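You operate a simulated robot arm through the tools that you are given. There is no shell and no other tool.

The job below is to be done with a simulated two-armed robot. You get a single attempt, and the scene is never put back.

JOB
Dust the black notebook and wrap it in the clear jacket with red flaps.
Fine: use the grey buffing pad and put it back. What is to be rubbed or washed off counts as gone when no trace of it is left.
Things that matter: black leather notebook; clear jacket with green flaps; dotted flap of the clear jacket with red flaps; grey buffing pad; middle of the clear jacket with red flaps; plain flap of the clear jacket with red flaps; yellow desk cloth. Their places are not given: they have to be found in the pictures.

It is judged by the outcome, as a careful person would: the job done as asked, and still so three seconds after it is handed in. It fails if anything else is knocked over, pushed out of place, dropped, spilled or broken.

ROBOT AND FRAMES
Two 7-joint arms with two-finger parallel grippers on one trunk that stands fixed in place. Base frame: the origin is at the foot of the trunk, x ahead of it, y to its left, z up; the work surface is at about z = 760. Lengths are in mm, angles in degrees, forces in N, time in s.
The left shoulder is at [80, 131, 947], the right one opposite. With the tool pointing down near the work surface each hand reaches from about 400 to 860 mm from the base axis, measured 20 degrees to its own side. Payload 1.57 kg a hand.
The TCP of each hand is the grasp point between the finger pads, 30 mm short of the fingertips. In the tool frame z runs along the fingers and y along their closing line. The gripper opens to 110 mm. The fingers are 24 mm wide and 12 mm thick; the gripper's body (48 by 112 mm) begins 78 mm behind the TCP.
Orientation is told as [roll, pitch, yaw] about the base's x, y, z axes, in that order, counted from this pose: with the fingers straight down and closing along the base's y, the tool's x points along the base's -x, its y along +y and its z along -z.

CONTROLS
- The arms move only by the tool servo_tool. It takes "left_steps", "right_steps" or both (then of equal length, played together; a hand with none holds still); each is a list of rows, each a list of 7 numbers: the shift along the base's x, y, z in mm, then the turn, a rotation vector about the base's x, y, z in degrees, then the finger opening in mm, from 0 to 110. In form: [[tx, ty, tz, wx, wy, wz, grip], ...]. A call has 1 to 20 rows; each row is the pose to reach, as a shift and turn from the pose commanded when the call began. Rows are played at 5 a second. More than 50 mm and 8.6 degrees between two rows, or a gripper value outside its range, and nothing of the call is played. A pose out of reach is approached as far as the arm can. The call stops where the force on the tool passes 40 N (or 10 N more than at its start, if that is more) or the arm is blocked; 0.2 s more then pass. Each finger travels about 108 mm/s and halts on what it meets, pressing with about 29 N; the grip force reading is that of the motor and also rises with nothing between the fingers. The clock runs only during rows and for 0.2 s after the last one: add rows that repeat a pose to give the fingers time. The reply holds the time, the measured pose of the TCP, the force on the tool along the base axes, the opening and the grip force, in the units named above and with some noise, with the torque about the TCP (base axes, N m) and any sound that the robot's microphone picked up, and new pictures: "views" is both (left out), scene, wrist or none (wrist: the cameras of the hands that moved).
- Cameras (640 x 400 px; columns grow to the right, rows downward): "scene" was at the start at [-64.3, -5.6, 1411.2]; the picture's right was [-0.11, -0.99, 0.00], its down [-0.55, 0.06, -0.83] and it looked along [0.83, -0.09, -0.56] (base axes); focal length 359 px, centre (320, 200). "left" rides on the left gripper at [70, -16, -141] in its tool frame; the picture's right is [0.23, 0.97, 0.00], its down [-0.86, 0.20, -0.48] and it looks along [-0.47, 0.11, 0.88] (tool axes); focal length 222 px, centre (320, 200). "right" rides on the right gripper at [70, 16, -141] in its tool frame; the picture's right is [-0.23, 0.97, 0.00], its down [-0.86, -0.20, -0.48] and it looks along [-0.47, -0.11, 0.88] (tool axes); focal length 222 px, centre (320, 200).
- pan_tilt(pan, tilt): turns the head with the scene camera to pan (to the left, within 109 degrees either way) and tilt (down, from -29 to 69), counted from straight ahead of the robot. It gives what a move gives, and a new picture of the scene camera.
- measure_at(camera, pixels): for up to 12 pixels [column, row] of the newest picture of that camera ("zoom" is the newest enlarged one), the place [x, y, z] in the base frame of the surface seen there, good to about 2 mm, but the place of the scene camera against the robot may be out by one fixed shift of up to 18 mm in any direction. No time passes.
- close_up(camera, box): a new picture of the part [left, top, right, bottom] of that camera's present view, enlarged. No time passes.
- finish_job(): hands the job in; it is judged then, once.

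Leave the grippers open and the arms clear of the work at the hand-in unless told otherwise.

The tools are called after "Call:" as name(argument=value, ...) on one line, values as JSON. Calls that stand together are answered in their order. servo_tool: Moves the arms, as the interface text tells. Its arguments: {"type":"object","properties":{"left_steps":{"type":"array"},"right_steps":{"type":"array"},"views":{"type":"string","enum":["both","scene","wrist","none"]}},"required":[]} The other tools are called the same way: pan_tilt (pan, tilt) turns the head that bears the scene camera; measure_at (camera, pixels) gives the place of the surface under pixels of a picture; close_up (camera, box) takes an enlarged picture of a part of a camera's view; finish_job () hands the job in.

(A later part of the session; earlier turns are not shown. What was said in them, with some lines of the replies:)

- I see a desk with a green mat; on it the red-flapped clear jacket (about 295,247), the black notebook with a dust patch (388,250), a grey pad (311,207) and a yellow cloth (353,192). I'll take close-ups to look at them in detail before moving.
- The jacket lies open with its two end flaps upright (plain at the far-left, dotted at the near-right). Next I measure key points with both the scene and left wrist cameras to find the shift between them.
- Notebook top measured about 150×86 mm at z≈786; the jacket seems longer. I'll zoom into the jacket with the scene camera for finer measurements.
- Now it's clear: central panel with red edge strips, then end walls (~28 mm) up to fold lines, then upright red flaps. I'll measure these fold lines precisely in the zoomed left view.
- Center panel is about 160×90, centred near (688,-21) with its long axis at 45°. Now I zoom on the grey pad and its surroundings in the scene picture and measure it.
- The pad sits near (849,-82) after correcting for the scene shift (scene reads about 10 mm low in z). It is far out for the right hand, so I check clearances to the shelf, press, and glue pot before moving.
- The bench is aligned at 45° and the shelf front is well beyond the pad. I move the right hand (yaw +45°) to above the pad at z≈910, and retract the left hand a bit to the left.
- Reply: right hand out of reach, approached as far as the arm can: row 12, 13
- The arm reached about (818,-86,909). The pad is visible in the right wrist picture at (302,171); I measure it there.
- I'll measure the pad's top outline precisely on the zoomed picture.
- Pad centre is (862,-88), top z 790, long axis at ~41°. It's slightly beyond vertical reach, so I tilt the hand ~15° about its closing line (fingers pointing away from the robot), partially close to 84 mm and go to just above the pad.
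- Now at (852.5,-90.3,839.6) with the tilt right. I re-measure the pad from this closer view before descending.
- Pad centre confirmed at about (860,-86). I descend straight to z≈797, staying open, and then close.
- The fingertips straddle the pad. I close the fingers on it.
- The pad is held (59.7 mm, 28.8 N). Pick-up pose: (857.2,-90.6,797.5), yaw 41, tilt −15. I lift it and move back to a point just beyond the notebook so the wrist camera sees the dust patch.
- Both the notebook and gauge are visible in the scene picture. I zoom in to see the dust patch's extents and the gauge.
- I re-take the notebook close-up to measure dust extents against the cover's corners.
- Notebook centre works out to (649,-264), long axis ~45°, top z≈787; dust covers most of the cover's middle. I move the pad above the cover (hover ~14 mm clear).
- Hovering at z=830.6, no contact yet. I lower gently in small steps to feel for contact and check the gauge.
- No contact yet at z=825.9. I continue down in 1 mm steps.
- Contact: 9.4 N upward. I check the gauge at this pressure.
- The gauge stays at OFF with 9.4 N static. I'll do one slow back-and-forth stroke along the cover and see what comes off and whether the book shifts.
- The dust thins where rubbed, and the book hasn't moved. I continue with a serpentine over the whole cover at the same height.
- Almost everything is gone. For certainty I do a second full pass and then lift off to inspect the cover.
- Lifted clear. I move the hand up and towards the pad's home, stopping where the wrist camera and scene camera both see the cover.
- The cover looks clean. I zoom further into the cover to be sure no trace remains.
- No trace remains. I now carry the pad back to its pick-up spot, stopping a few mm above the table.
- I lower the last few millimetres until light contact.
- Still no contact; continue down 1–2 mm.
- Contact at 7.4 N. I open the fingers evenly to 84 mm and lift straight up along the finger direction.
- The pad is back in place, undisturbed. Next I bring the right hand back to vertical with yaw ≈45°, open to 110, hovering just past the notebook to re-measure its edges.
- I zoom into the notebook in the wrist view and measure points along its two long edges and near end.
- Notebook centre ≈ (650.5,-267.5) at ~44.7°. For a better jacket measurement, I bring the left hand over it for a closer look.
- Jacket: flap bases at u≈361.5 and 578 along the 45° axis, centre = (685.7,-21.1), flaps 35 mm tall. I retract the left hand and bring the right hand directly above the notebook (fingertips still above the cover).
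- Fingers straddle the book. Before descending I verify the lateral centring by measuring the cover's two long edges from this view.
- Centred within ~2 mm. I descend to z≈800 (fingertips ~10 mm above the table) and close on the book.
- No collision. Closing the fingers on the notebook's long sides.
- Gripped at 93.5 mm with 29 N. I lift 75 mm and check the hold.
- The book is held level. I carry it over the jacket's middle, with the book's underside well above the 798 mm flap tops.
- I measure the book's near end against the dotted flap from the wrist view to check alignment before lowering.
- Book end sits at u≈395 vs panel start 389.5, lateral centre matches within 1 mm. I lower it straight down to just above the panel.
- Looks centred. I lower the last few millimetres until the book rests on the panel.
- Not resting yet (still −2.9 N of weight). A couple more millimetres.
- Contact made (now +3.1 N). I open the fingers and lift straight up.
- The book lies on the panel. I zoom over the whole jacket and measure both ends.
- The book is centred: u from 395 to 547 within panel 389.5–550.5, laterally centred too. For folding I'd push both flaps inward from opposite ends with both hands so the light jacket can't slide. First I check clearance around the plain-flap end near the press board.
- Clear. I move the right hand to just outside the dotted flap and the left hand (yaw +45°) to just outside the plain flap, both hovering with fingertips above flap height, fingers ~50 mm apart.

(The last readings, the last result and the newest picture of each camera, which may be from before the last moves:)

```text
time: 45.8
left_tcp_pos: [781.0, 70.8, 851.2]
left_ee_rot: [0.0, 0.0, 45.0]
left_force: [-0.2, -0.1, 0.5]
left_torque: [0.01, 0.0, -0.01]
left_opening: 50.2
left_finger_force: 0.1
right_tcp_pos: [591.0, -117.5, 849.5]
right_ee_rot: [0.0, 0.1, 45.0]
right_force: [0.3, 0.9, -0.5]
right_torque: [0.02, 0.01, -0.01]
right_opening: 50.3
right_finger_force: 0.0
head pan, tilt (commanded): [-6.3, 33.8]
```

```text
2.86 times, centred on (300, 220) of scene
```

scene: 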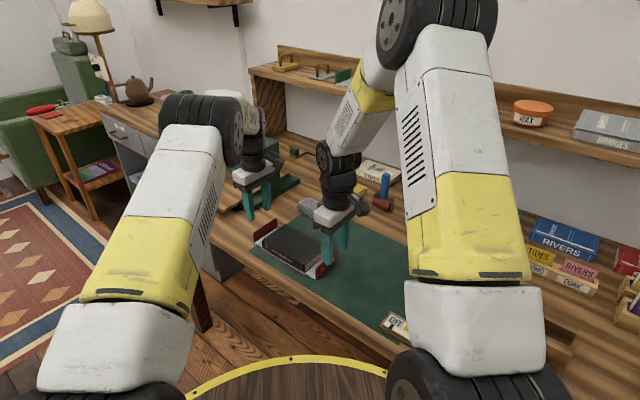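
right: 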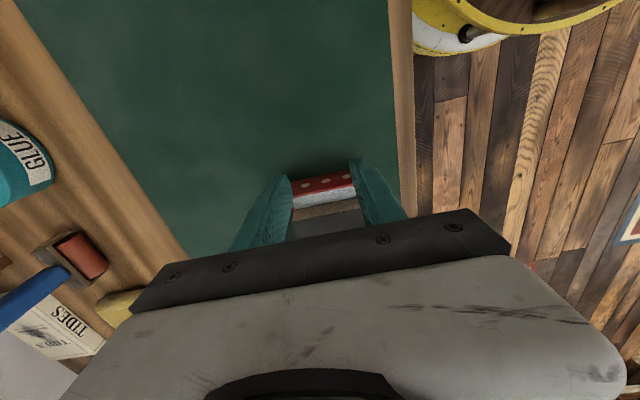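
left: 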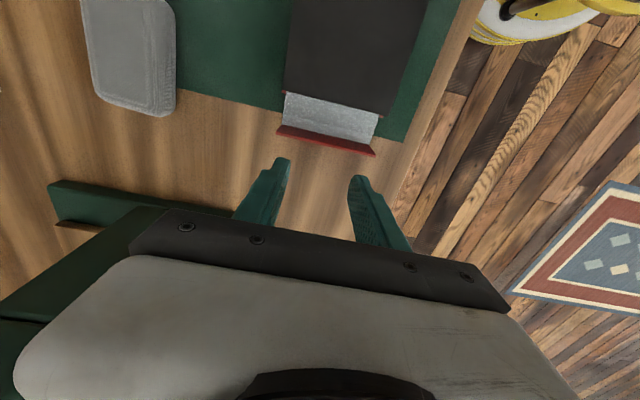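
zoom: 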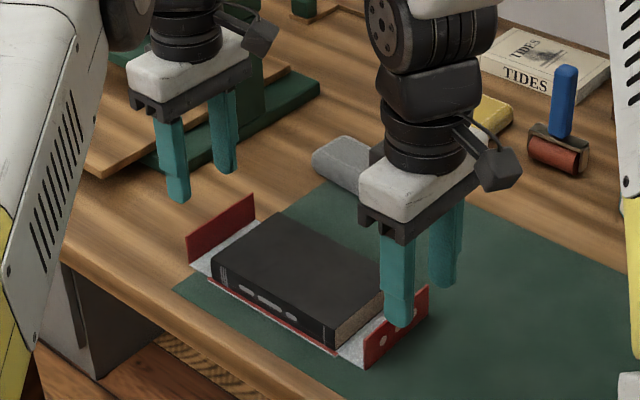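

Both hands are outside the flaps with ~10–13 mm gap. I lower both so the fingertips are at z≈781 (mid flap height).

Call:
servo_tool(right_steps=[[0, 0, -10, 0, 0, 0, 50], [0, 0, -22, 0, 0, 0, 50], [0, 0, -32, 0, 0, 0, 50], [0, 0, -38, 0, 0, 0, 50], [0, 0, -38, 0, 0, 0, 50]], left_steps=[[0, 0, -10, 0, 0, 0, 50], [0, 0, -22, 0, 0, 0, 50], [0, 0, -32, 0, 0, 0, 50], [0, 0, -39, 0, 0, 0, 50], [0, 0, -39, 0, 0, 0, 50]], views="both")

Call:
close_up(camera="scene", box=[235, 180, 355, 290])

```text
time: 47.0
left_tcp_pos: [780.2, 70.4, 811.4]
left_ee_rot: [0.0, 0.0, 45.1]
left_force: [-0.3, 0.2, 0.1]
left_torque: [0.0, -0.01, -0.02]
left_opening: 50.0
left_finger_force: 0.1
right_tcp_pos: [591.5, -117.6, 811.0]
right_ee_rot: [0.0, 0.0, 45.0]
right_force: [-0.3, 0.5, -0.5]
right_torque: [0.01, -0.03, -0.01]
right_opening: 50.3
right_finger_force: 0.1
head pan, tilt (commanded): [-6.3, 33.8]
```

scene: 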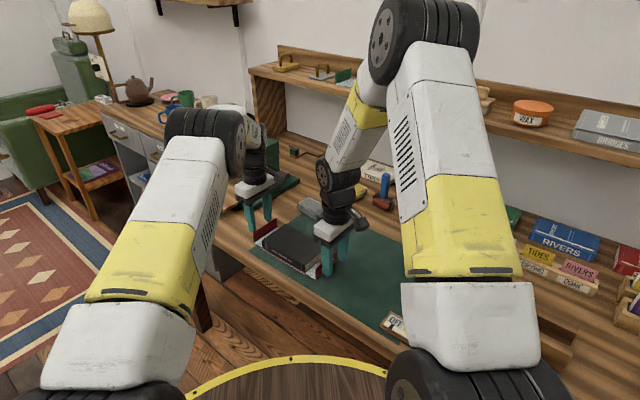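
right: 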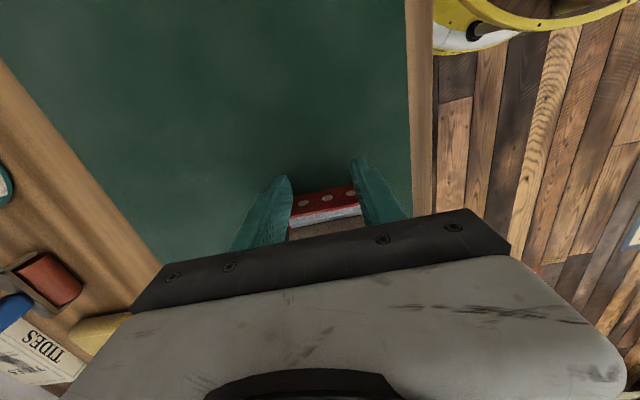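
left: 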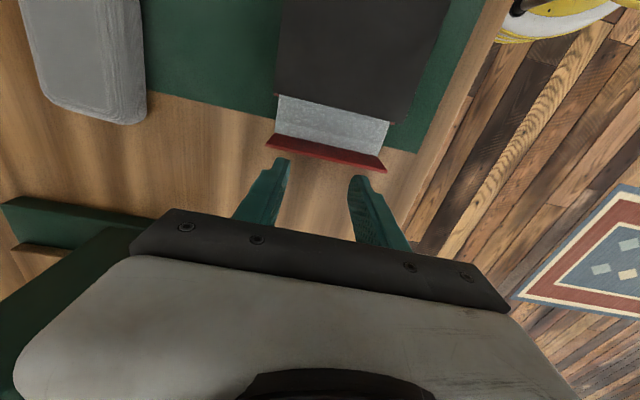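

```text
3.64 times, centred on (295, 235) of scene
```

zoom: 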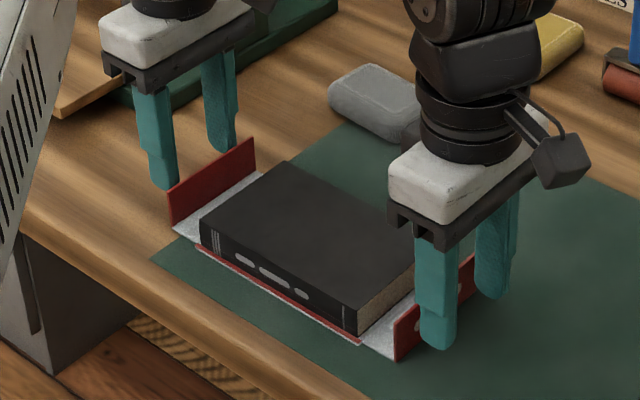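

Now I push both flaps inward together, slowly, the first ~22 mm (gap plus about 10 mm of fold).

Call:
servo_tool(right_steps=[[3, 3, 0, 0, 0, 0, 50], [6, 6, 0, 0, 0, 0, 50], [9, 9, 0, 0, 0, 0, 50], [12, 12, 0, 0, 0, 0, 50], [15, 15, 0, 0, 0, 0, 50], [17, 17, 0, 0, 0, 0, 50], [17, 17, 0, 0, 0, 0, 50]], left_steps=[[-2, -2, 0, 0, 0, 0, 50], [-4, -4, 0, 0, 0, 0, 50], [-7, -7, 0, 0, 0, 0, 50], [-10, -10, 0, 0, 0, 0, 50], [-13, -13, 0, 0, 0, 0, 50], [-15, -15, 0, 0, 0, 0, 50], [-15, -15, 0, 0, 0, 0, 50]], views="both")

Call:
close_up(camera="scene", box=[235, 180, 355, 290])

```text
time: 48.3
left_tcp_pos: [771.1, 60.6, 816.4]
left_ee_rot: [-0.3, -0.5, 45.0]
left_force: [1.3, 1.2, 2.3]
left_torque: [-0.01, -0.08, 0.0]
left_opening: 50.1
left_finger_force: 0.0
right_tcp_pos: [604.0, -105.5, 813.0]
right_ee_rot: [0.3, 0.7, 44.7]
right_force: [-3.6, -3.1, 2.9]
right_torque: [-0.03, 0.14, 0.03]
right_opening: 50.2
right_finger_force: 0.5
head pan, tilt (commanded): [-6.3, 33.8]
stopped in row 6 (right hand): the force on the tool passed its limit at 44 N (the readings are from after the stop); the commanded pose is now the measured one
```

scene: 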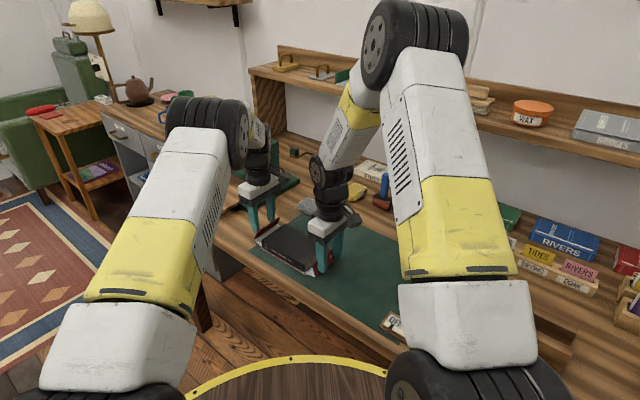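
right: 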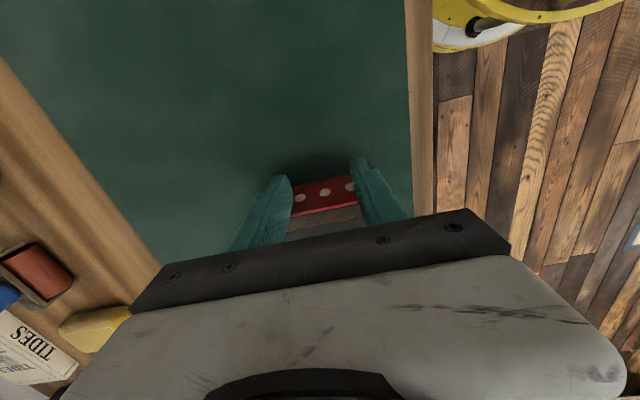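
left: 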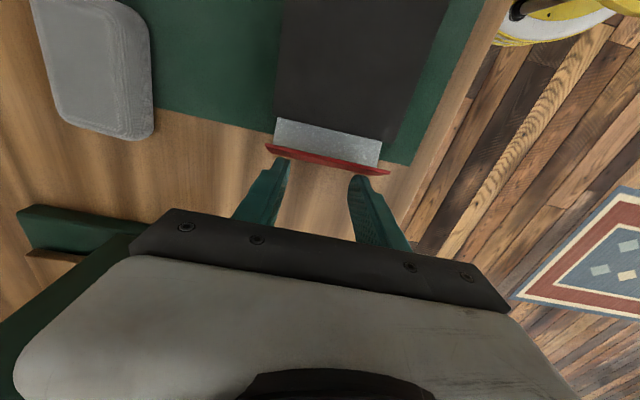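

```text
3.64 times, centred on (295, 235) of scene
```

zoom: 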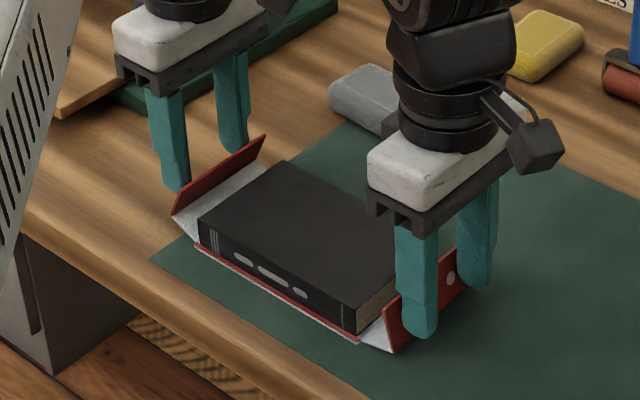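

The push jammed at 44 N after ~5 mm: the flap corner has to rise as it folds, so a purely horizontal push binds by friction. The fold should follow an arc up and over. I back both hands off a bit and look at the state.

Call:
servo_tool(right_steps=[[-4, -4, 0, 0, 0, 0, 50], [-9, -9, 3, 0, 0, 0, 50], [-12, -12, 8, 0, 0, 0, 50], [-12, -12, 8, 0, 0, 0, 50]], left_steps=[[4, 4, 0, 0, 0, 0, 50], [8, 8, 2, 0, 0, 0, 50], [10, 10, 5, 0, 0, 0, 50], [10, 10, 5, 0, 0, 0, 50]], views="both")

Call:
close_up(camera="scene", box=[235, 180, 355, 290])

Call:
close_up(camera="left", box=[230, 0, 430, 200])

```text
time: 49.3
left_tcp_pos: [781.4, 70.8, 820.7]
left_ee_rot: [-0.2, -0.5, 45.0]
left_force: [-0.1, -0.3, -0.6]
left_torque: [0.01, 0.01, -0.04]
left_opening: 50.1
left_finger_force: 0.0
right_tcp_pos: [593.6, -116.5, 820.0]
right_ee_rot: [0.2, 0.5, 45.0]
right_force: [0.2, -0.6, 0.3]
right_torque: [0.02, 0.0, -0.01]
right_opening: 49.9
right_finger_force: 0.1
head pan, tilt (commanded): [-6.3, 33.8]
```

scene: 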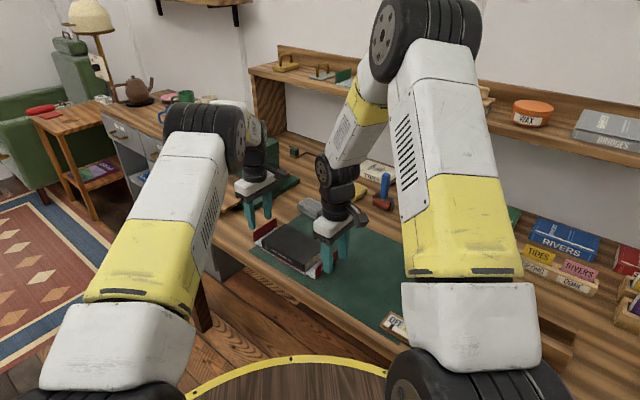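
right: 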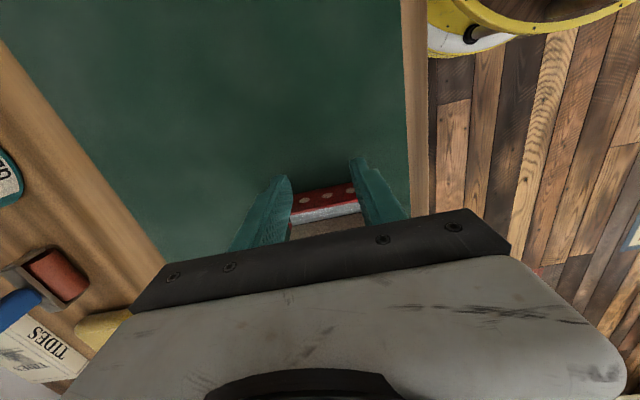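
left: 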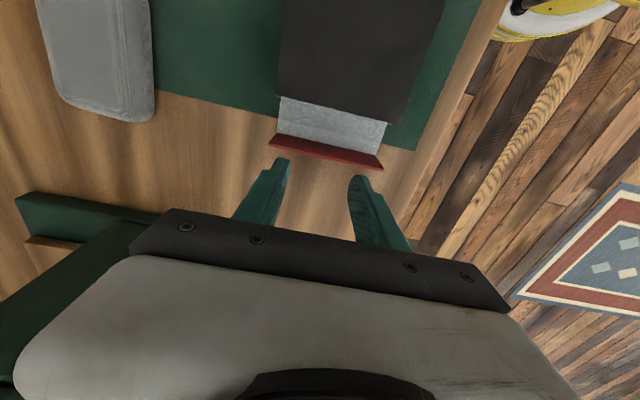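

```text
3.64 times, centred on (295, 235) of scene
```

zoom: 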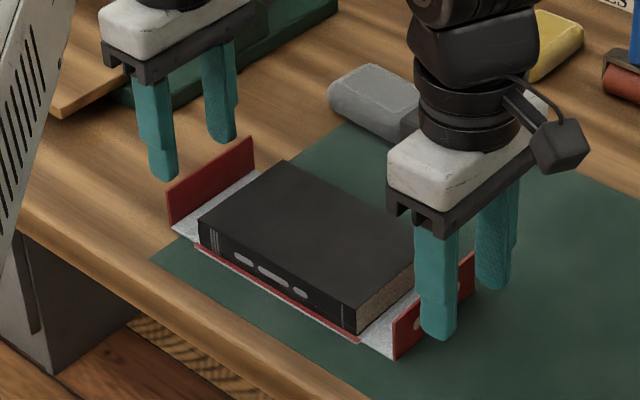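

```text
2.00 times, centred on (330, 100) of left
```

zoom: 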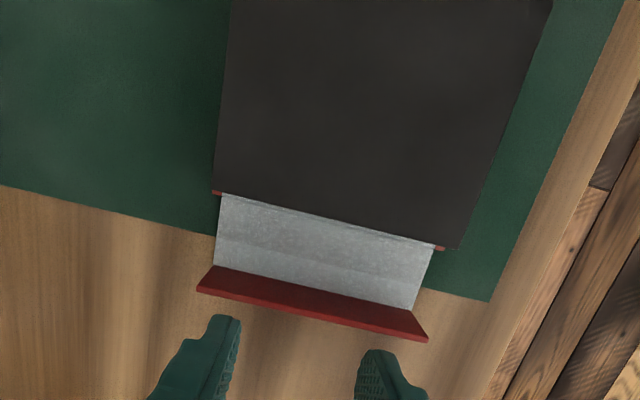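

The flaps fell back open by gravity (so the hinges are free) and the book/jacket look unmoved. I re-measure the plain end before doing the arc.

Call:
measure_at(camera="zoom", pixels=[[222, 196], [436, 248], [216, 262], [414, 308], [212, 270], [415, 314], [198, 290], [427, 340], [330, 215], [310, 305], [455, 245], [218, 185]])

Call:
measure_at(camera="right", pixels=[[303, 200], [350, 188], [294, 220], [358, 205], [325, 212], [325, 195], [325, 225]])

```text
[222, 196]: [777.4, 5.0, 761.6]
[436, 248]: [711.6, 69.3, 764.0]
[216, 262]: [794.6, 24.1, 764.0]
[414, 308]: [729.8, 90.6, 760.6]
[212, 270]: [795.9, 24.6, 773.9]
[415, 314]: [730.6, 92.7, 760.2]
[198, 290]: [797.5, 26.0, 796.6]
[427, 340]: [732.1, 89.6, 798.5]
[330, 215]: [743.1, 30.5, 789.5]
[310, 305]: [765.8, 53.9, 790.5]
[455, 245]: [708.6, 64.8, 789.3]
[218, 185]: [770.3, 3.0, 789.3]
```

```text
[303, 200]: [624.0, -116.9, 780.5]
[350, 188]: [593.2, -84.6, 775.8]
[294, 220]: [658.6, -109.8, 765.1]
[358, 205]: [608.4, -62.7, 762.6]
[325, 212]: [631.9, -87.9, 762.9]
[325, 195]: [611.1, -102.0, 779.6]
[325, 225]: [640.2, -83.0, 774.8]
```

Flap outer faces are at u≈359 (dotted) and 582 (plain), pivots at ≈390 and 551. I now drive both fingertip pairs along the hinge arc (inward and upward) for the first ~30° of rotation.

Call:
servo_tool(right_steps=[[2.8, 2.8, -1, 0, 0, 0, 50], [6.9, 6.9, -1, 0, 0, 0, 50], [8.6, 8.6, 1.6, 0, 0, 0, 50], [10.5, 10.5, 4, 0, 0, 0, 50], [12.5, 12.5, 6.1, 0, 0, 0, 50], [14.7, 14.7, 8, 0, 0, 0, 50], [17, 17, 9.5, 0, 0, 0, 50], [19.3, 19.3, 10.9, 0, 0, 0, 50], [19.3, 19.3, 10.9, 0, 0, 0, 50]], left_steps=[[-2.8, -2.8, -1, 0, 0, 0, 50], [-6.1, -6.1, -1, 0, 0, 0, 50], [-7.8, -7.8, 1.6, 0, 0, 0, 50], [-9.8, -9.8, 4, 0, 0, 0, 50], [-11.7, -11.7, 6.1, 0, 0, 0, 50], [-13.9, -13.9, 8, 0, 0, 0, 50], [-16.2, -16.2, 9.5, 0, 0, 0, 50], [-18.5, -18.5, 10.9, 0, 0, 0, 50], [-18.5, -18.5, 10.9, 0, 0, 0, 50]], views="both")

Call:
close_up(camera="scene", box=[235, 180, 355, 290])

Call:
close_up(camera="left", box=[230, 0, 430, 200])

```text
time: 51.3
left_tcp_pos: [762.8, 52.2, 832.0]
left_ee_rot: [-0.1, -0.6, 45.1]
left_force: [-0.1, 0.7, 0.6]
left_torque: [0.04, -0.02, 0.0]
left_opening: 49.9
left_finger_force: 0.0
right_tcp_pos: [611.7, -98.5, 830.2]
right_ee_rot: [0.2, 0.7, 44.9]
right_force: [0.6, 0.1, 0.5]
right_torque: [-0.02, 0.01, 0.0]
right_opening: 49.9
right_finger_force: 0.1
head pan, tilt (commanded): [-6.3, 33.8]
```

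scene: 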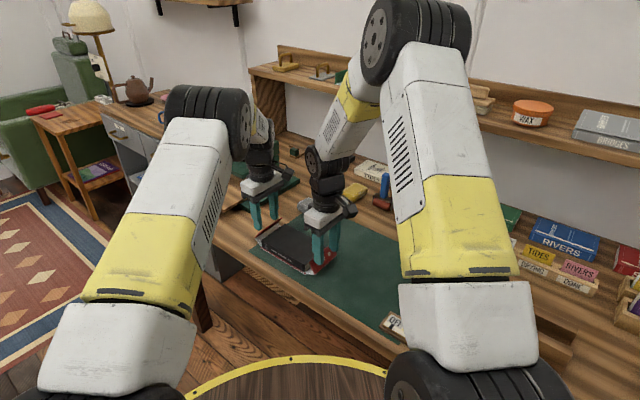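
right: 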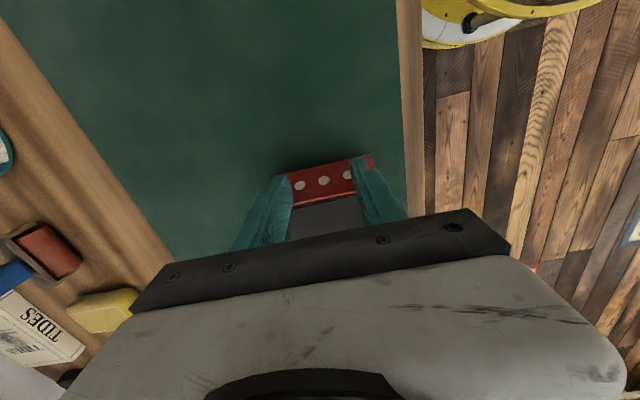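
left: 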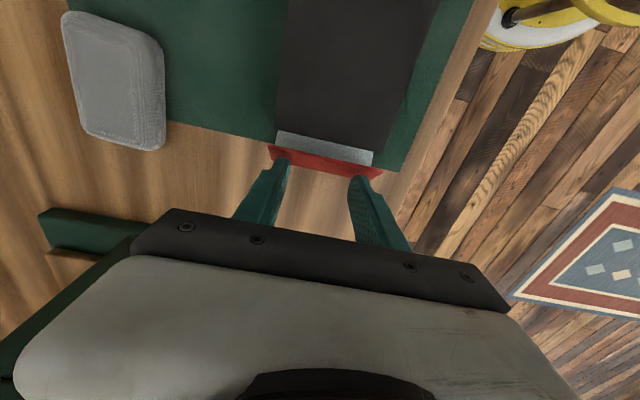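

```text
3.64 times, centred on (295, 235) of scene
```

zoom: 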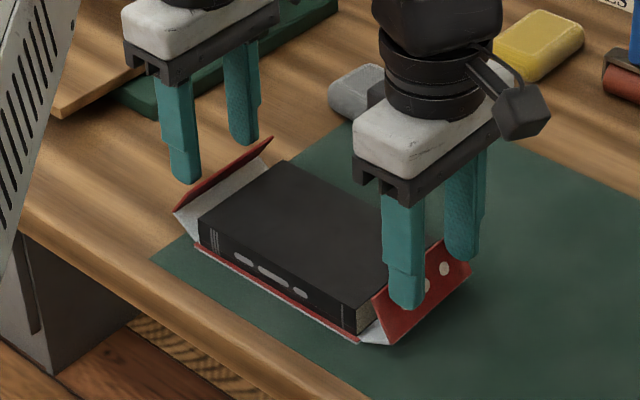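

```text
2.00 times, centred on (330, 100) of left
```

zoom: 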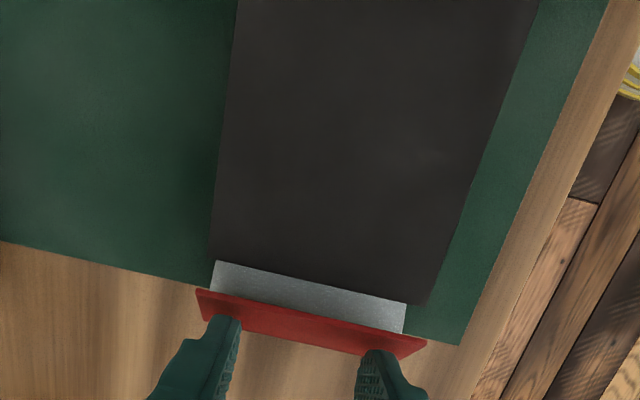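

Both flaps rotate smoothly (~30°) with almost no force. I continue along the arc to ~65°.

Call:
servo_tool(right_steps=[[2.5, 2.5, 1, 0, 0, 0, 50], [4.95, 4.95, 1.7, 0, 0, 0, 50], [7.4, 7.4, 2.1, 0, 0, 0, 50], [10, 10, 2.2, 0, 0, 0, 50], [12.5, 12.5, 2, 0, 0, 0, 50], [15, 15, 1.4, 0, 0, 0, 50], [17.5, 17.5, 0.6, 0, 0, 0, 50], [17.5, 17.5, 0.6, 0, 0, 0, 50]], left_steps=[[-2.5, -2.5, 1, 0, 0, 0, 50], [-4.95, -4.95, 1.7, 0, 0, 0, 50], [-7.4, -7.4, 2.1, 0, 0, 0, 50], [-10, -10, 2.2, 0, 0, 0, 50], [-12.5, -12.5, 2, 0, 0, 0, 50], [-15, -15, 1.4, 0, 0, 0, 50], [-17.5, -17.5, 0.6, 0, 0, 0, 50], [-17.5, -17.5, 0.6, 0, 0, 0, 50]], views="both")

Call:
close_up(camera="scene", box=[235, 180, 355, 290])

Call:
close_up(camera="left", box=[230, 0, 430, 200])

```text
time: 53.1
left_tcp_pos: [745.0, 33.9, 831.1]
left_ee_rot: [-0.4, -0.5, 45.0]
left_force: [0.1, -0.4, 0.5]
left_torque: [-0.01, 0.0, 0.02]
left_opening: 49.8
left_finger_force: 0.1
right_tcp_pos: [628.1, -80.9, 831.3]
right_ee_rot: [0.3, 0.5, 45.0]
right_force: [-0.8, 0.4, -0.1]
right_torque: [-0.02, -0.03, -0.02]
right_opening: 49.9
right_finger_force: 0.0
head pan, tilt (commanded): [-6.3, 33.8]
```

scene: 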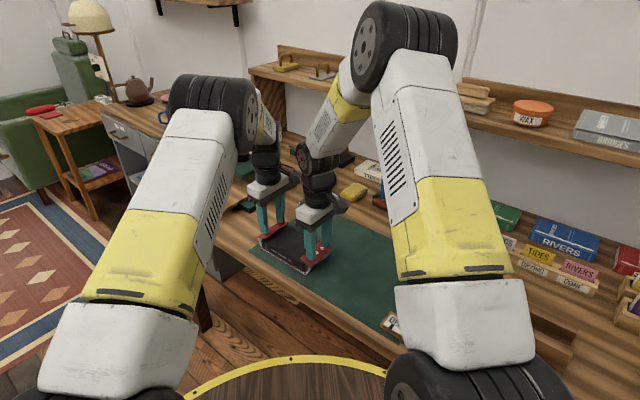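
right: 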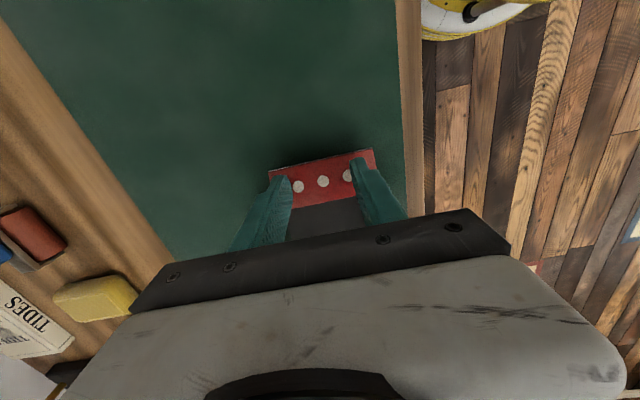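
left: 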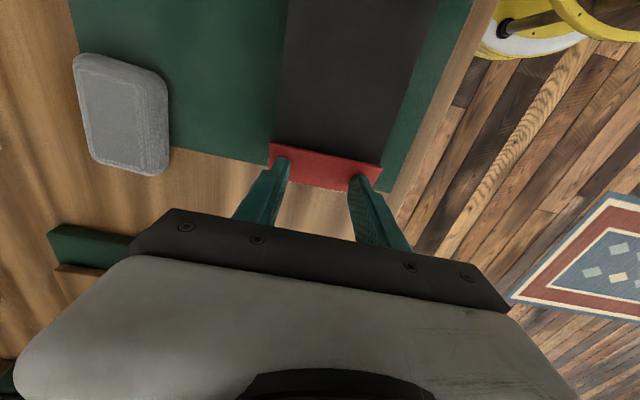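

```text
3.64 times, centred on (295, 235) of scene
```

zoom: 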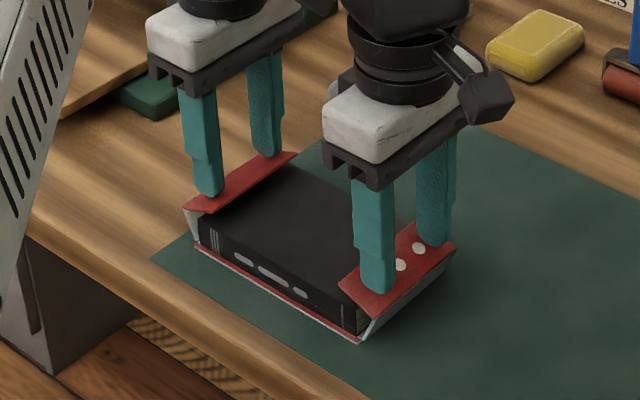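

```text
2.00 times, centred on (330, 100) of left
```

zoom: 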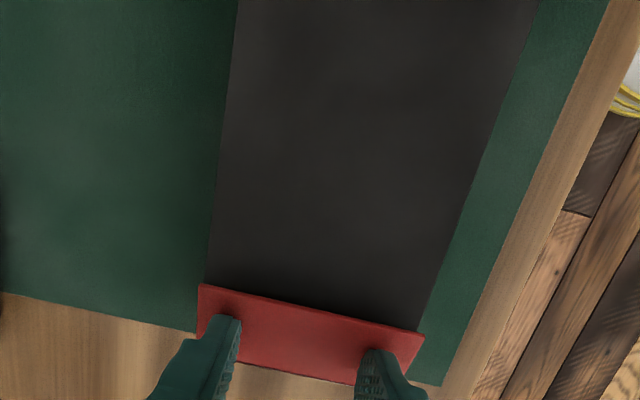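

Both at ~65°. To keep the left hand's camera clear of the right hand, I finish one at a time: the left hand brings the plain flap down to 90° while the right holds still.

Call:
servo_tool(left_steps=[[-2.4, -2.4, -1.1, 0, 0, 0, 50], [-4.7, -4.7, -2.6, 0, 0, 0, 50], [-7, -7, -4.3, 0, 0, 0, 50], [-9.1, -9.1, -6.2, 0, 0, 0, 50], [-11.1, -11.1, -8.2, 0, 0, 0, 50], [-11.1, -11.1, -8.2, 0, 0, 0, 50]], views="both")

Call:
close_up(camera="scene", box=[235, 180, 355, 290])

Call:
close_up(camera="left", box=[230, 0, 430, 200])

```text
time: 54.5
left_tcp_pos: [733.7, 24.7, 823.7]
left_ee_rot: [-0.3, -0.6, 45.1]
left_force: [1.1, 0.2, 2.9]
left_torque: [0.06, 0.03, 0.0]
left_opening: 50.2
left_finger_force: 0.1
right_tcp_pos: [628.4, -81.2, 831.1]
right_ee_rot: [0.2, 0.7, 44.9]
right_force: [-0.4, -0.2, 0.6]
right_torque: [0.01, 0.01, 0.0]
right_opening: 50.1
right_finger_force: 0.1
head pan, tilt (commanded): [-6.3, 33.8]
```

scene: 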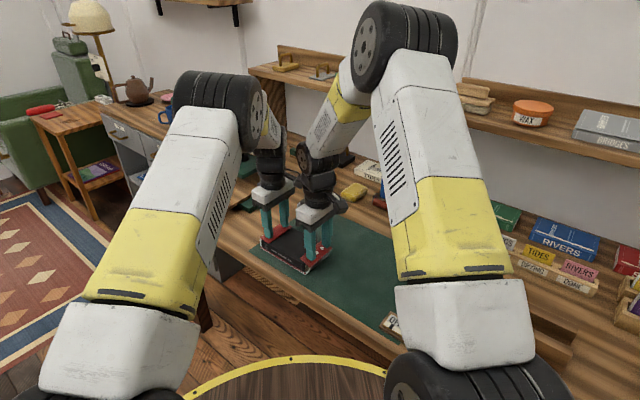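
left: 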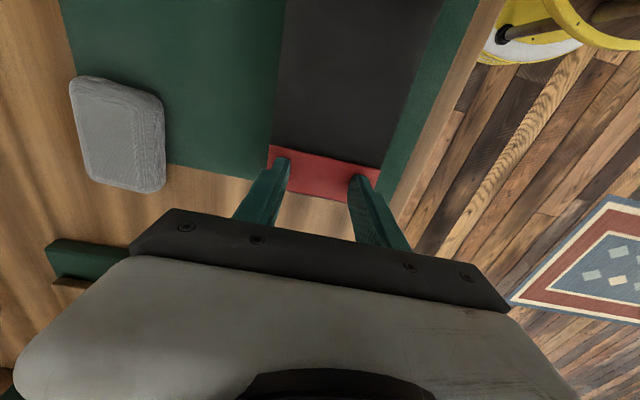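

```text
3.64 times, centred on (295, 235) of scene
```

zoom: 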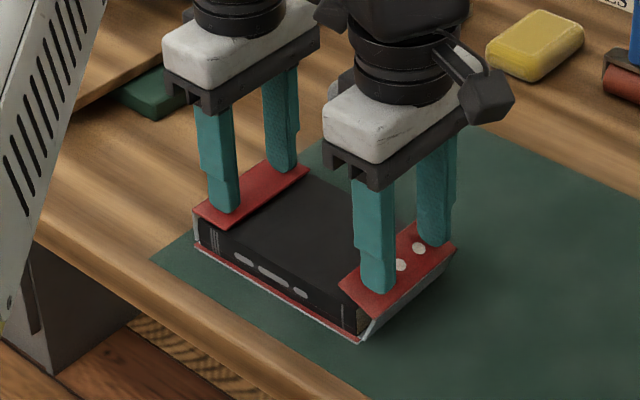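

```text
2.00 times, centred on (330, 100) of left
```

zoom: 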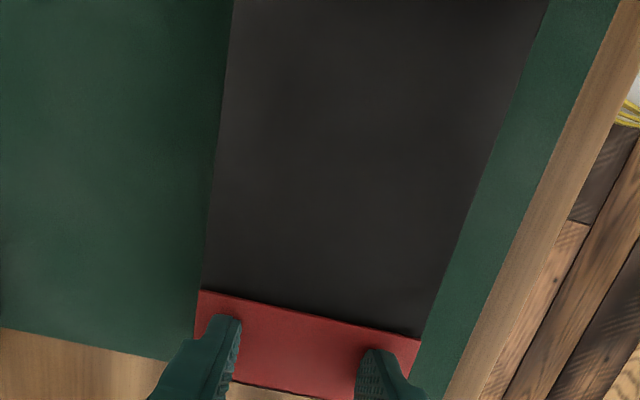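

The plain flap lies flat (2.9 N contact). I lift the left hand straight up and away, and see whether the flap stays.

Call:
servo_tool(left_steps=[[0, 0, 5, 0, 0, 0, 50], [0, 0, 20, 0, 0, 0, 50], [5, 5, 45, 0, 0, 0, 50], [20, 22, 75, 0, 0, 0, 50], [35, 45, 105, 0, 0, 0, 50], [45, 70, 135, 0, 0, 0, 50], [45, 70, 135, 0, 0, 0, 50]], views="both")

Call:
close_up(camera="scene", box=[235, 180, 355, 290])

Call:
close_up(camera="left", box=[220, 0, 480, 200])

```text
time: 56.1
left_tcp_pos: [778.4, 95.6, 957.5]
left_ee_rot: [-0.2, -0.5, 45.1]
left_force: [-0.3, -0.6, 0.6]
left_torque: [0.03, -0.04, 0.01]
left_opening: 50.0
left_finger_force: 0.0
right_tcp_pos: [629.5, -81.2, 832.5]
right_ee_rot: [0.1, 0.7, 44.9]
right_force: [0.6, 0.2, -0.3]
right_torque: [0.01, -0.01, 0.0]
right_opening: 50.0
right_finger_force: 0.0
head pan, tilt (commanded): [-6.3, 33.8]
```

scene: 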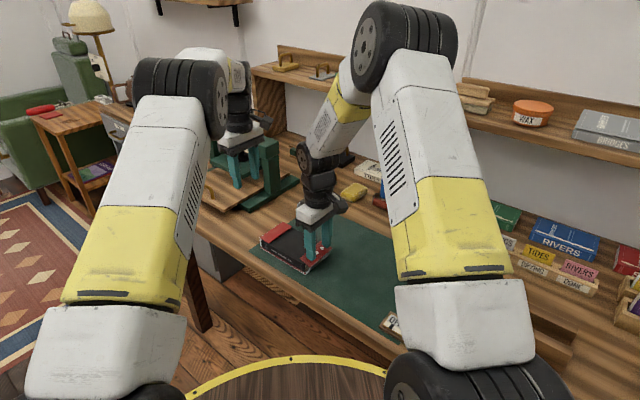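
left: 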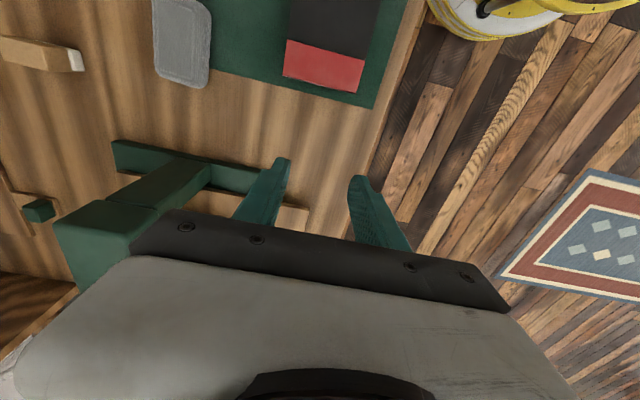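

```text
3.64 times, centred on (295, 235) of scene
```

zoom: 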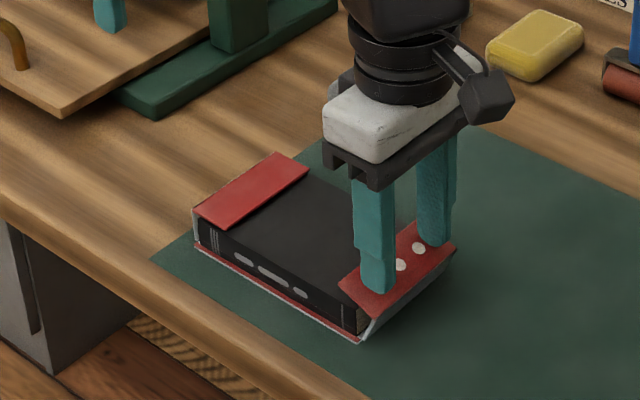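

```text
2.00 times, centred on (350, 100) of left
```

zoom: 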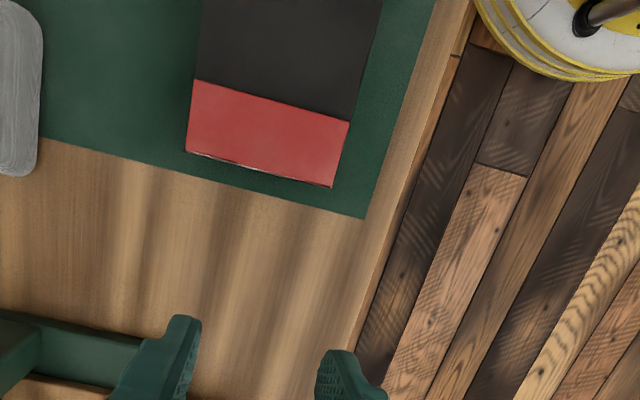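

The plain flap stays closed. Now the right hand completes the dotted flap from ~65° to 90°.

Call:
servo_tool(right_steps=[[2.4, 2.4, -1.1, 0, 0, 0, 50], [4.7, 4.7, -2.6, 0, 0, 0, 50], [7, 7, -4.3, 0, 0, 0, 50], [9.1, 9.1, -6.2, 0, 0, 0, 50], [11.1, 11.1, -8.5, 0, 0, 0, 50], [11.1, 11.1, -8.5, 0, 0, 0, 50]], views="both")

Call:
close_up(camera="scene", box=[235, 180, 355, 290])

```text
time: 57.5
left_tcp_pos: [779.0, 93.7, 958.5]
left_ee_rot: [-0.3, -0.5, 45.0]
left_force: [0.4, -0.5, 0.6]
left_torque: [0.01, 0.01, 0.02]
left_opening: 49.9
left_finger_force: 0.1
right_tcp_pos: [640.0, -70.5, 823.7]
right_ee_rot: [0.1, 0.5, 44.8]
right_force: [-3.9, -3.3, 11.0]
right_torque: [-0.15, -0.01, -0.03]
right_opening: 49.8
right_finger_force: 0.1
head pan, tilt (commanded): [-6.3, 33.8]
```

scene: 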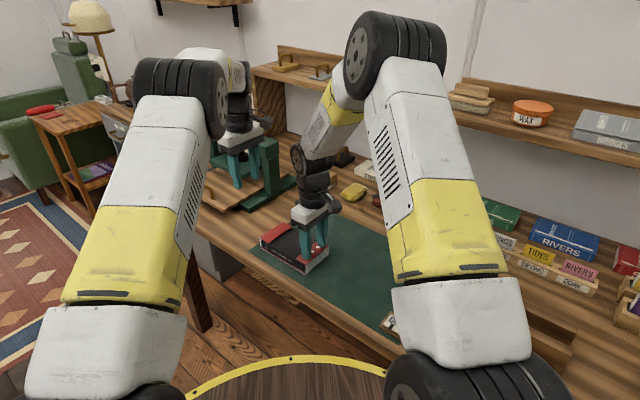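
right: 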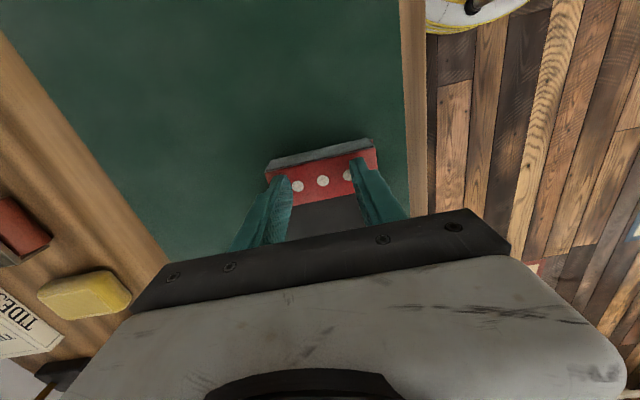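

```text
3.64 times, centred on (295, 235) of scene
```

zoom: 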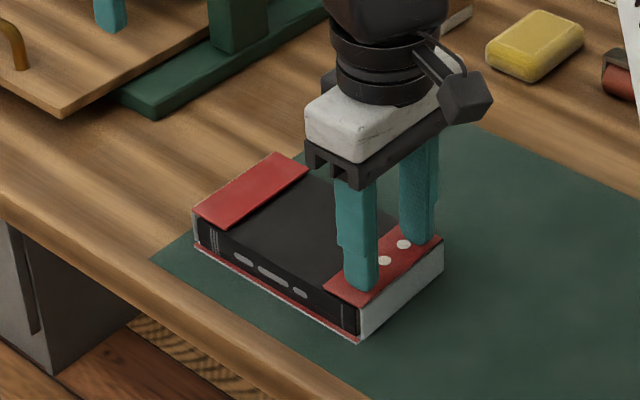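

The dotted flap is down (11 N press). I lift the right hand straight up and away and check that both flaps stay closed.

Call:
servo_tool(right_steps=[[0, 0, 3, 0, 0, 0, 50], [0, 0, 12, 0, 0, 0, 50], [0, 0, 35, 0, 0, 0, 50], [-10, -10, 70, 0, 0, 0, 50], [-25, -30, 105, 0, 0, 0, 60], [-45, -60, 140, 0, 0, 0, 80], [-65, -95, 170, 0, 0, 0, 100], [-85, -130, 190, 0, 0, 0, 110], [-85, -130, 190, 0, 0, 0, 110]], views="both")

Call:
close_up(camera="scene", box=[235, 180, 355, 290])

Call:
close_up(camera="left", box=[220, 0, 480, 200])

```text
refused: row 6 steps farther than a row can; nothing moved
```

```text
3.64 times, centred on (295, 235) of scene
```

zoom: 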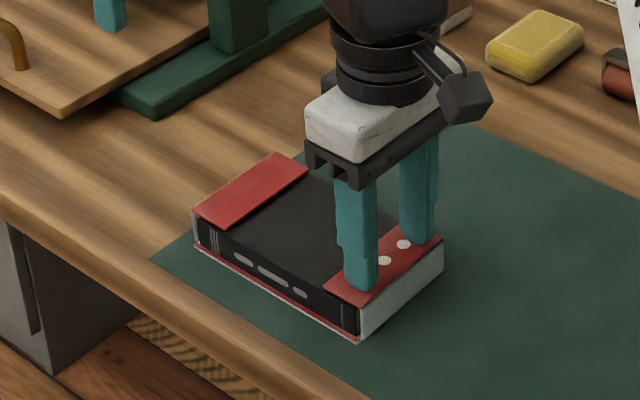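

```text
2.00 times, centred on (350, 100) of left
```

zoom: 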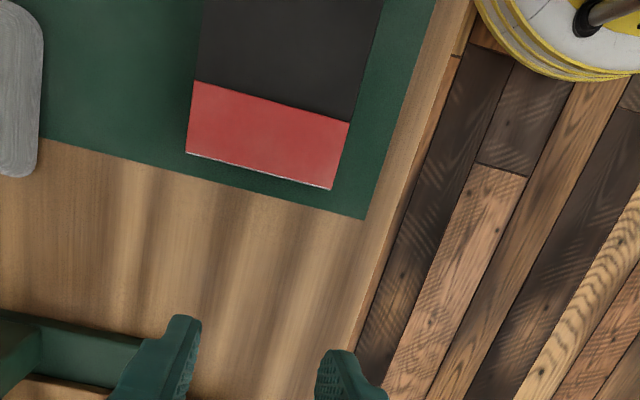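

That call was refused because one step was too long; nothing moved. I resend with shorter steps.

Call:
servo_tool(right_steps=[[0, 0, 3, 0, 0, 0, 50], [0, 0, 12, 0, 0, 0, 50], [0, 0, 35, 0, 0, 0, 50], [-8, -8, 65, 0, 0, 0, 50], [-20, -22, 95, 0, 0, 0, 60], [-34, -42, 122, 0, 0, 0, 75], [-48, -66, 145, 0, 0, 0, 90], [-62, -92, 165, 0, 0, 0, 105], [-76, -120, 180, 0, 0, 0, 110], [-76, -120, 180, 0, 0, 0, 110]], views="both")

Call:
close_up(camera="scene", box=[235, 180, 355, 290])

Call:
close_up(camera="left", box=[220, 0, 480, 200])

```text
time: 59.7
left_tcp_pos: [778.9, 93.3, 958.2]
left_ee_rot: [-0.2, -0.4, 45.0]
left_force: [0.2, -0.3, 0.6]
left_torque: [0.02, 0.02, -0.01]
left_opening: 49.9
left_finger_force: 0.1
right_tcp_pos: [563.9, -192.2, 1003.3]
right_ee_rot: [0.2, 0.7, 44.8]
right_force: [0.3, 0.3, -1.2]
right_torque: [-0.01, -0.01, 0.02]
right_opening: 110.1
right_finger_force: 0.1
head pan, tilt (commanded): [-6.3, 33.8]
```

scene: 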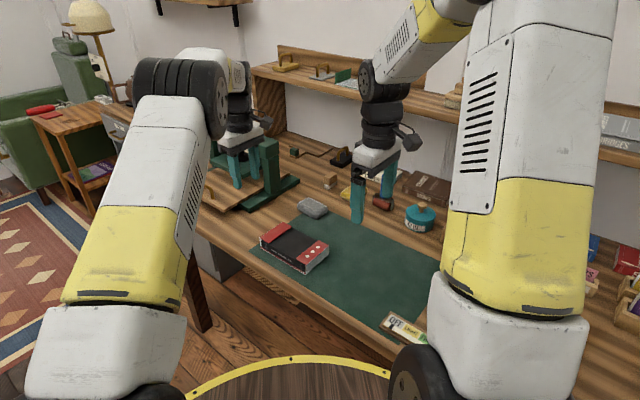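
right: 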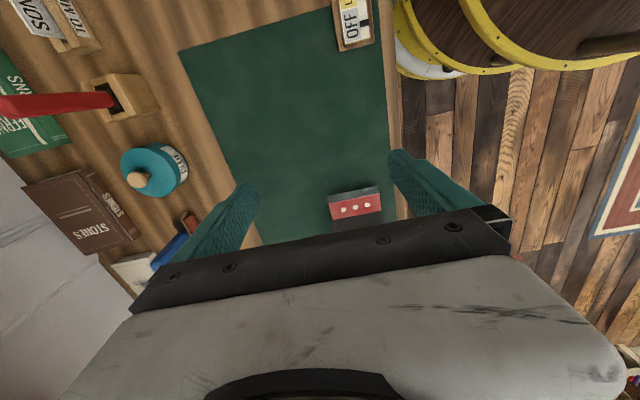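

```text
3.64 times, centred on (295, 235) of scene
```

zoom: 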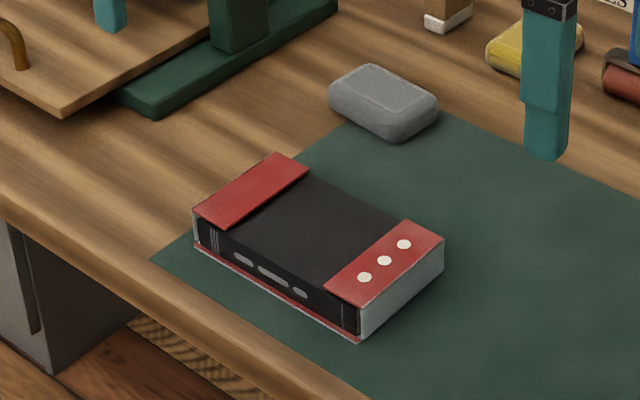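

```text
2.00 times, centred on (350, 100) of left
```

zoom: 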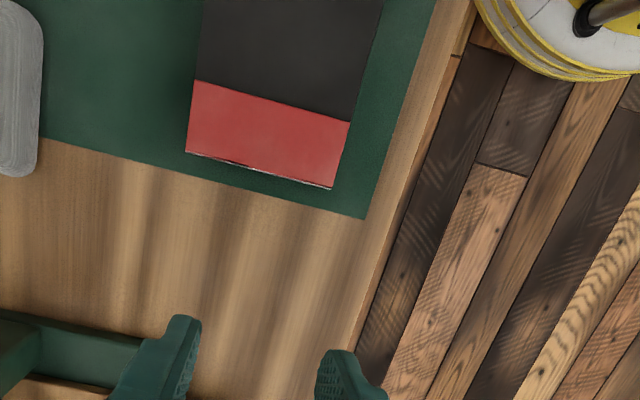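

Both flaps stay closed. I measure the flap heights to make sure they lie flat on the cover.

Call:
measure_at(camera="left", pixels=[[302, 45], [360, 62], [296, 74], [352, 90], [325, 60], [330, 30]])

Call:
measure_at(camera="right", pixels=[[334, 203], [375, 195], [338, 218], [378, 210], [356, 207], [355, 222], [350, 190]])

Call:
measure_at(camera="scene", pixels=[[311, 213], [320, 205], [301, 207], [315, 210], [276, 235], [320, 252], [296, 243]])

```text
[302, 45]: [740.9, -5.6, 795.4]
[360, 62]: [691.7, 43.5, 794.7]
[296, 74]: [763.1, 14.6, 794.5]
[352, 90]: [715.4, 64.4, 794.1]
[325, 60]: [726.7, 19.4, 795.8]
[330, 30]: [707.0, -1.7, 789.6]
```

```text
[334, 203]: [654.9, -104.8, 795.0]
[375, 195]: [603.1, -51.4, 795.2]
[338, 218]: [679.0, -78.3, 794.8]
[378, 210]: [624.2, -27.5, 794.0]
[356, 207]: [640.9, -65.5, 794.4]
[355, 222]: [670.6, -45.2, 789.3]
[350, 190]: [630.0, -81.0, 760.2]
```

```text
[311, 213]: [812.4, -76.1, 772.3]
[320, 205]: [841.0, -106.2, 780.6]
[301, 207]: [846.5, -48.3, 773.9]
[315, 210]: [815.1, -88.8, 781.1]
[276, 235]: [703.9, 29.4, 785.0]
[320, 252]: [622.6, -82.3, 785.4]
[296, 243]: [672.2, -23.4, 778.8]
```

Both flaps lie flat (z≈794–795, parallel to the cover). I verify the pad's outline and the rest of the bench against the initial pictures.

Call:
close_up(camera="scene", box=[265, 165, 377, 235])

Call:
close_up(camera="scene", box=[230, 170, 460, 314])

```text
5.71 times, centred on (321, 200) of scene
```

zoom: 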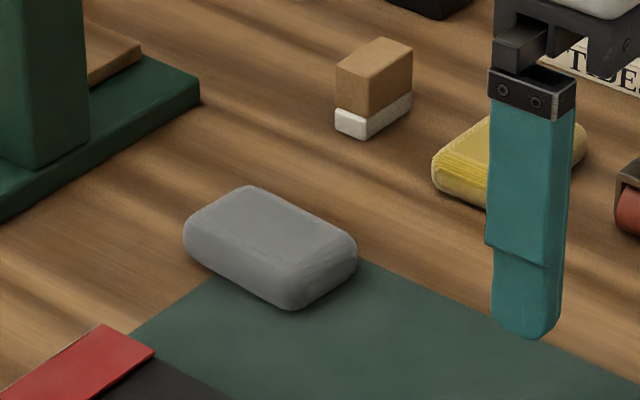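

```text
2.78 times, centred on (345, 242) of scene
```

zoom: 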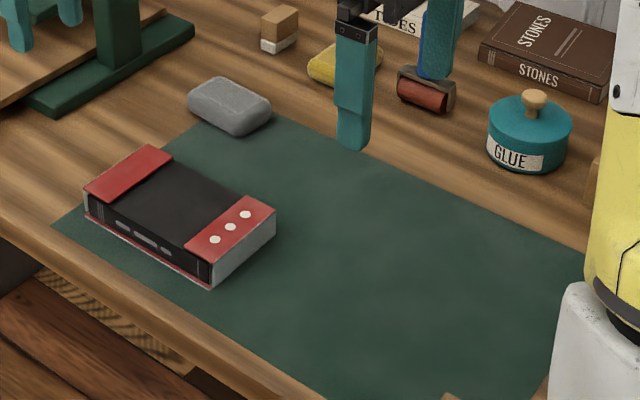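

The pad is back exactly, nothing else disturbed. I retract both arms to their starting areas with grippers open.

Call:
servo_tool(right_steps=[[-10, -19, 8, 0, 0, -5, 110], [-20, -38, 16, 0, 0, -10, 110], [-31, -57, 24, 0, 0, -15, 110], [-41, -76, 32, 0, 0, -20, 110], [-52, -95, 40, 0, 0, -25, 110], [-62, -114, 48, 0, 0, -30, 110], [-73, -134, 56, 0, 0, -35, 110], [-83, -154, 63, 0, 0, -40, 110], [-94, -173, 70, 0, 0, -45, 110], [-94, -173, 70, 0, 0, -45, 110]], left_steps=[[-10, 8, 30, 0, 0, -5, 60], [-32, 25, 55, 0, 0, -10, 70], [-58, 44, 75, 0, 0, -15, 80], [-86, 65, 90, 0, 0, -20, 90], [-114, 87, 102, 0, 0, -25, 100], [-142, 108, 112, 0, 0, -30, 110], [-168, 128, 120, 0, 0, -35, 110], [-194, 148, 126, 0, 0, -40, 110], [-219, 167, 130, 0, 0, -45, 110], [-219, 167, 130, 0, 0, -45, 110]], views="both")

Call:
close_up(camera="scene", box=[230, 170, 460, 314])

```text
time: 61.9
left_tcp_pos: [558.7, 262.0, 1088.4]
left_ee_rot: [-0.2, -0.5, 0.0]
left_force: [0.5, -0.7, -0.1]
left_torque: [-0.02, 0.01, -0.02]
left_opening: 110.0
left_finger_force: 0.1
right_tcp_pos: [471.3, -362.4, 1072.7]
right_ee_rot: [0.2, 0.6, -0.2]
right_force: [-0.1, -0.7, -0.1]
right_torque: [0.02, -0.02, 0.01]
right_opening: 109.9
right_finger_force: 0.0
head pan, tilt (commanded): [-6.3, 33.8]
```

scene: 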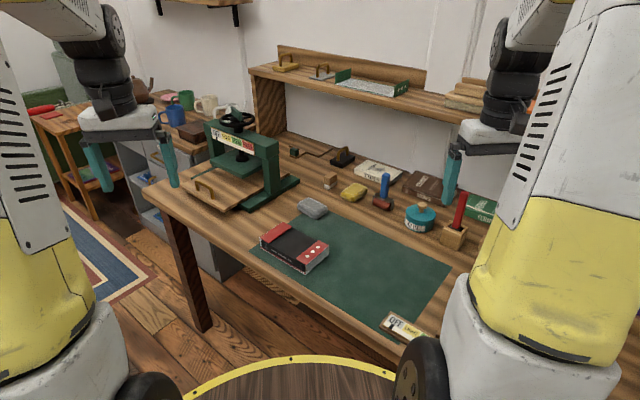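
right: 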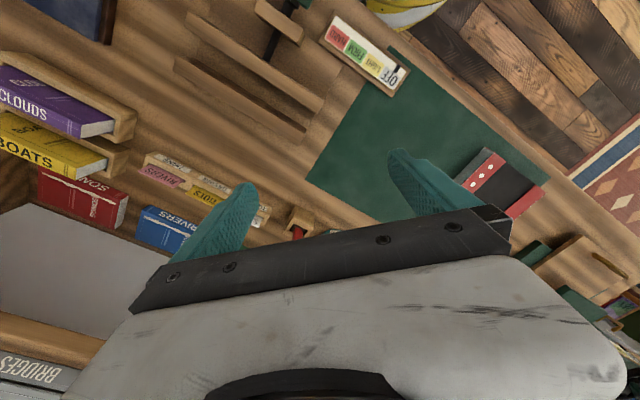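
left: 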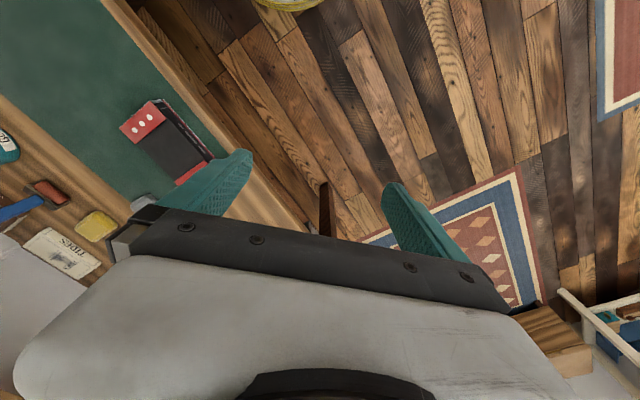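

```text
2.78 times, centred on (345, 242) of scene
```

zoom: 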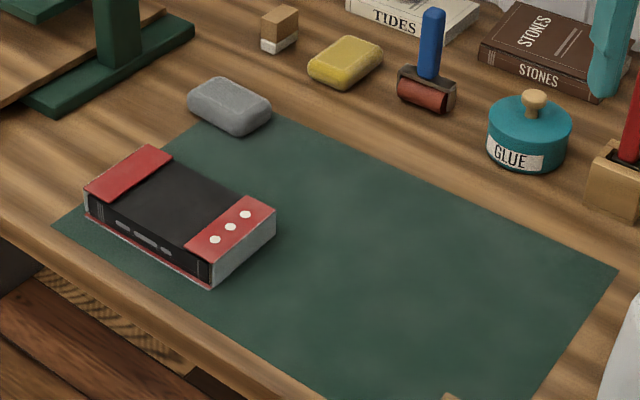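

The notebook is clean and wrapped, and both flaps are still closed. The grey pad is back in its place, nothing else has moved, and both arms are clear with grippers open. I'm handing the job in.

Call:
finish_job()

```text
The job is handed in.
```

I dusted the black notebook and wrapped it in the clear jacket with red flaps, then handed the job in. The handover didn't return a verdict.

- **Dusting:** I rubbed the whole cover with the grey buffing pad in two passes. Close-ups showed no trace of dust left.
- **Buffing pad:** It is back where it started, to within about 1 mm by the pictures.
- **Wrapping:** The notebook sits centred on the jacket's middle. Both flaps lie flat over the cover and stayed closed after the hands let go.
- **Folding:** My first attempt pushed the flaps straight inward and jammed at 44 N. I backed off, the flaps fell open again, and lifting them over in an arc worked. The jacket moved by no more than about 1 mm.

In the final pictures nothing else on the bench had moved. Both arms were clear of the work with the grippers open.
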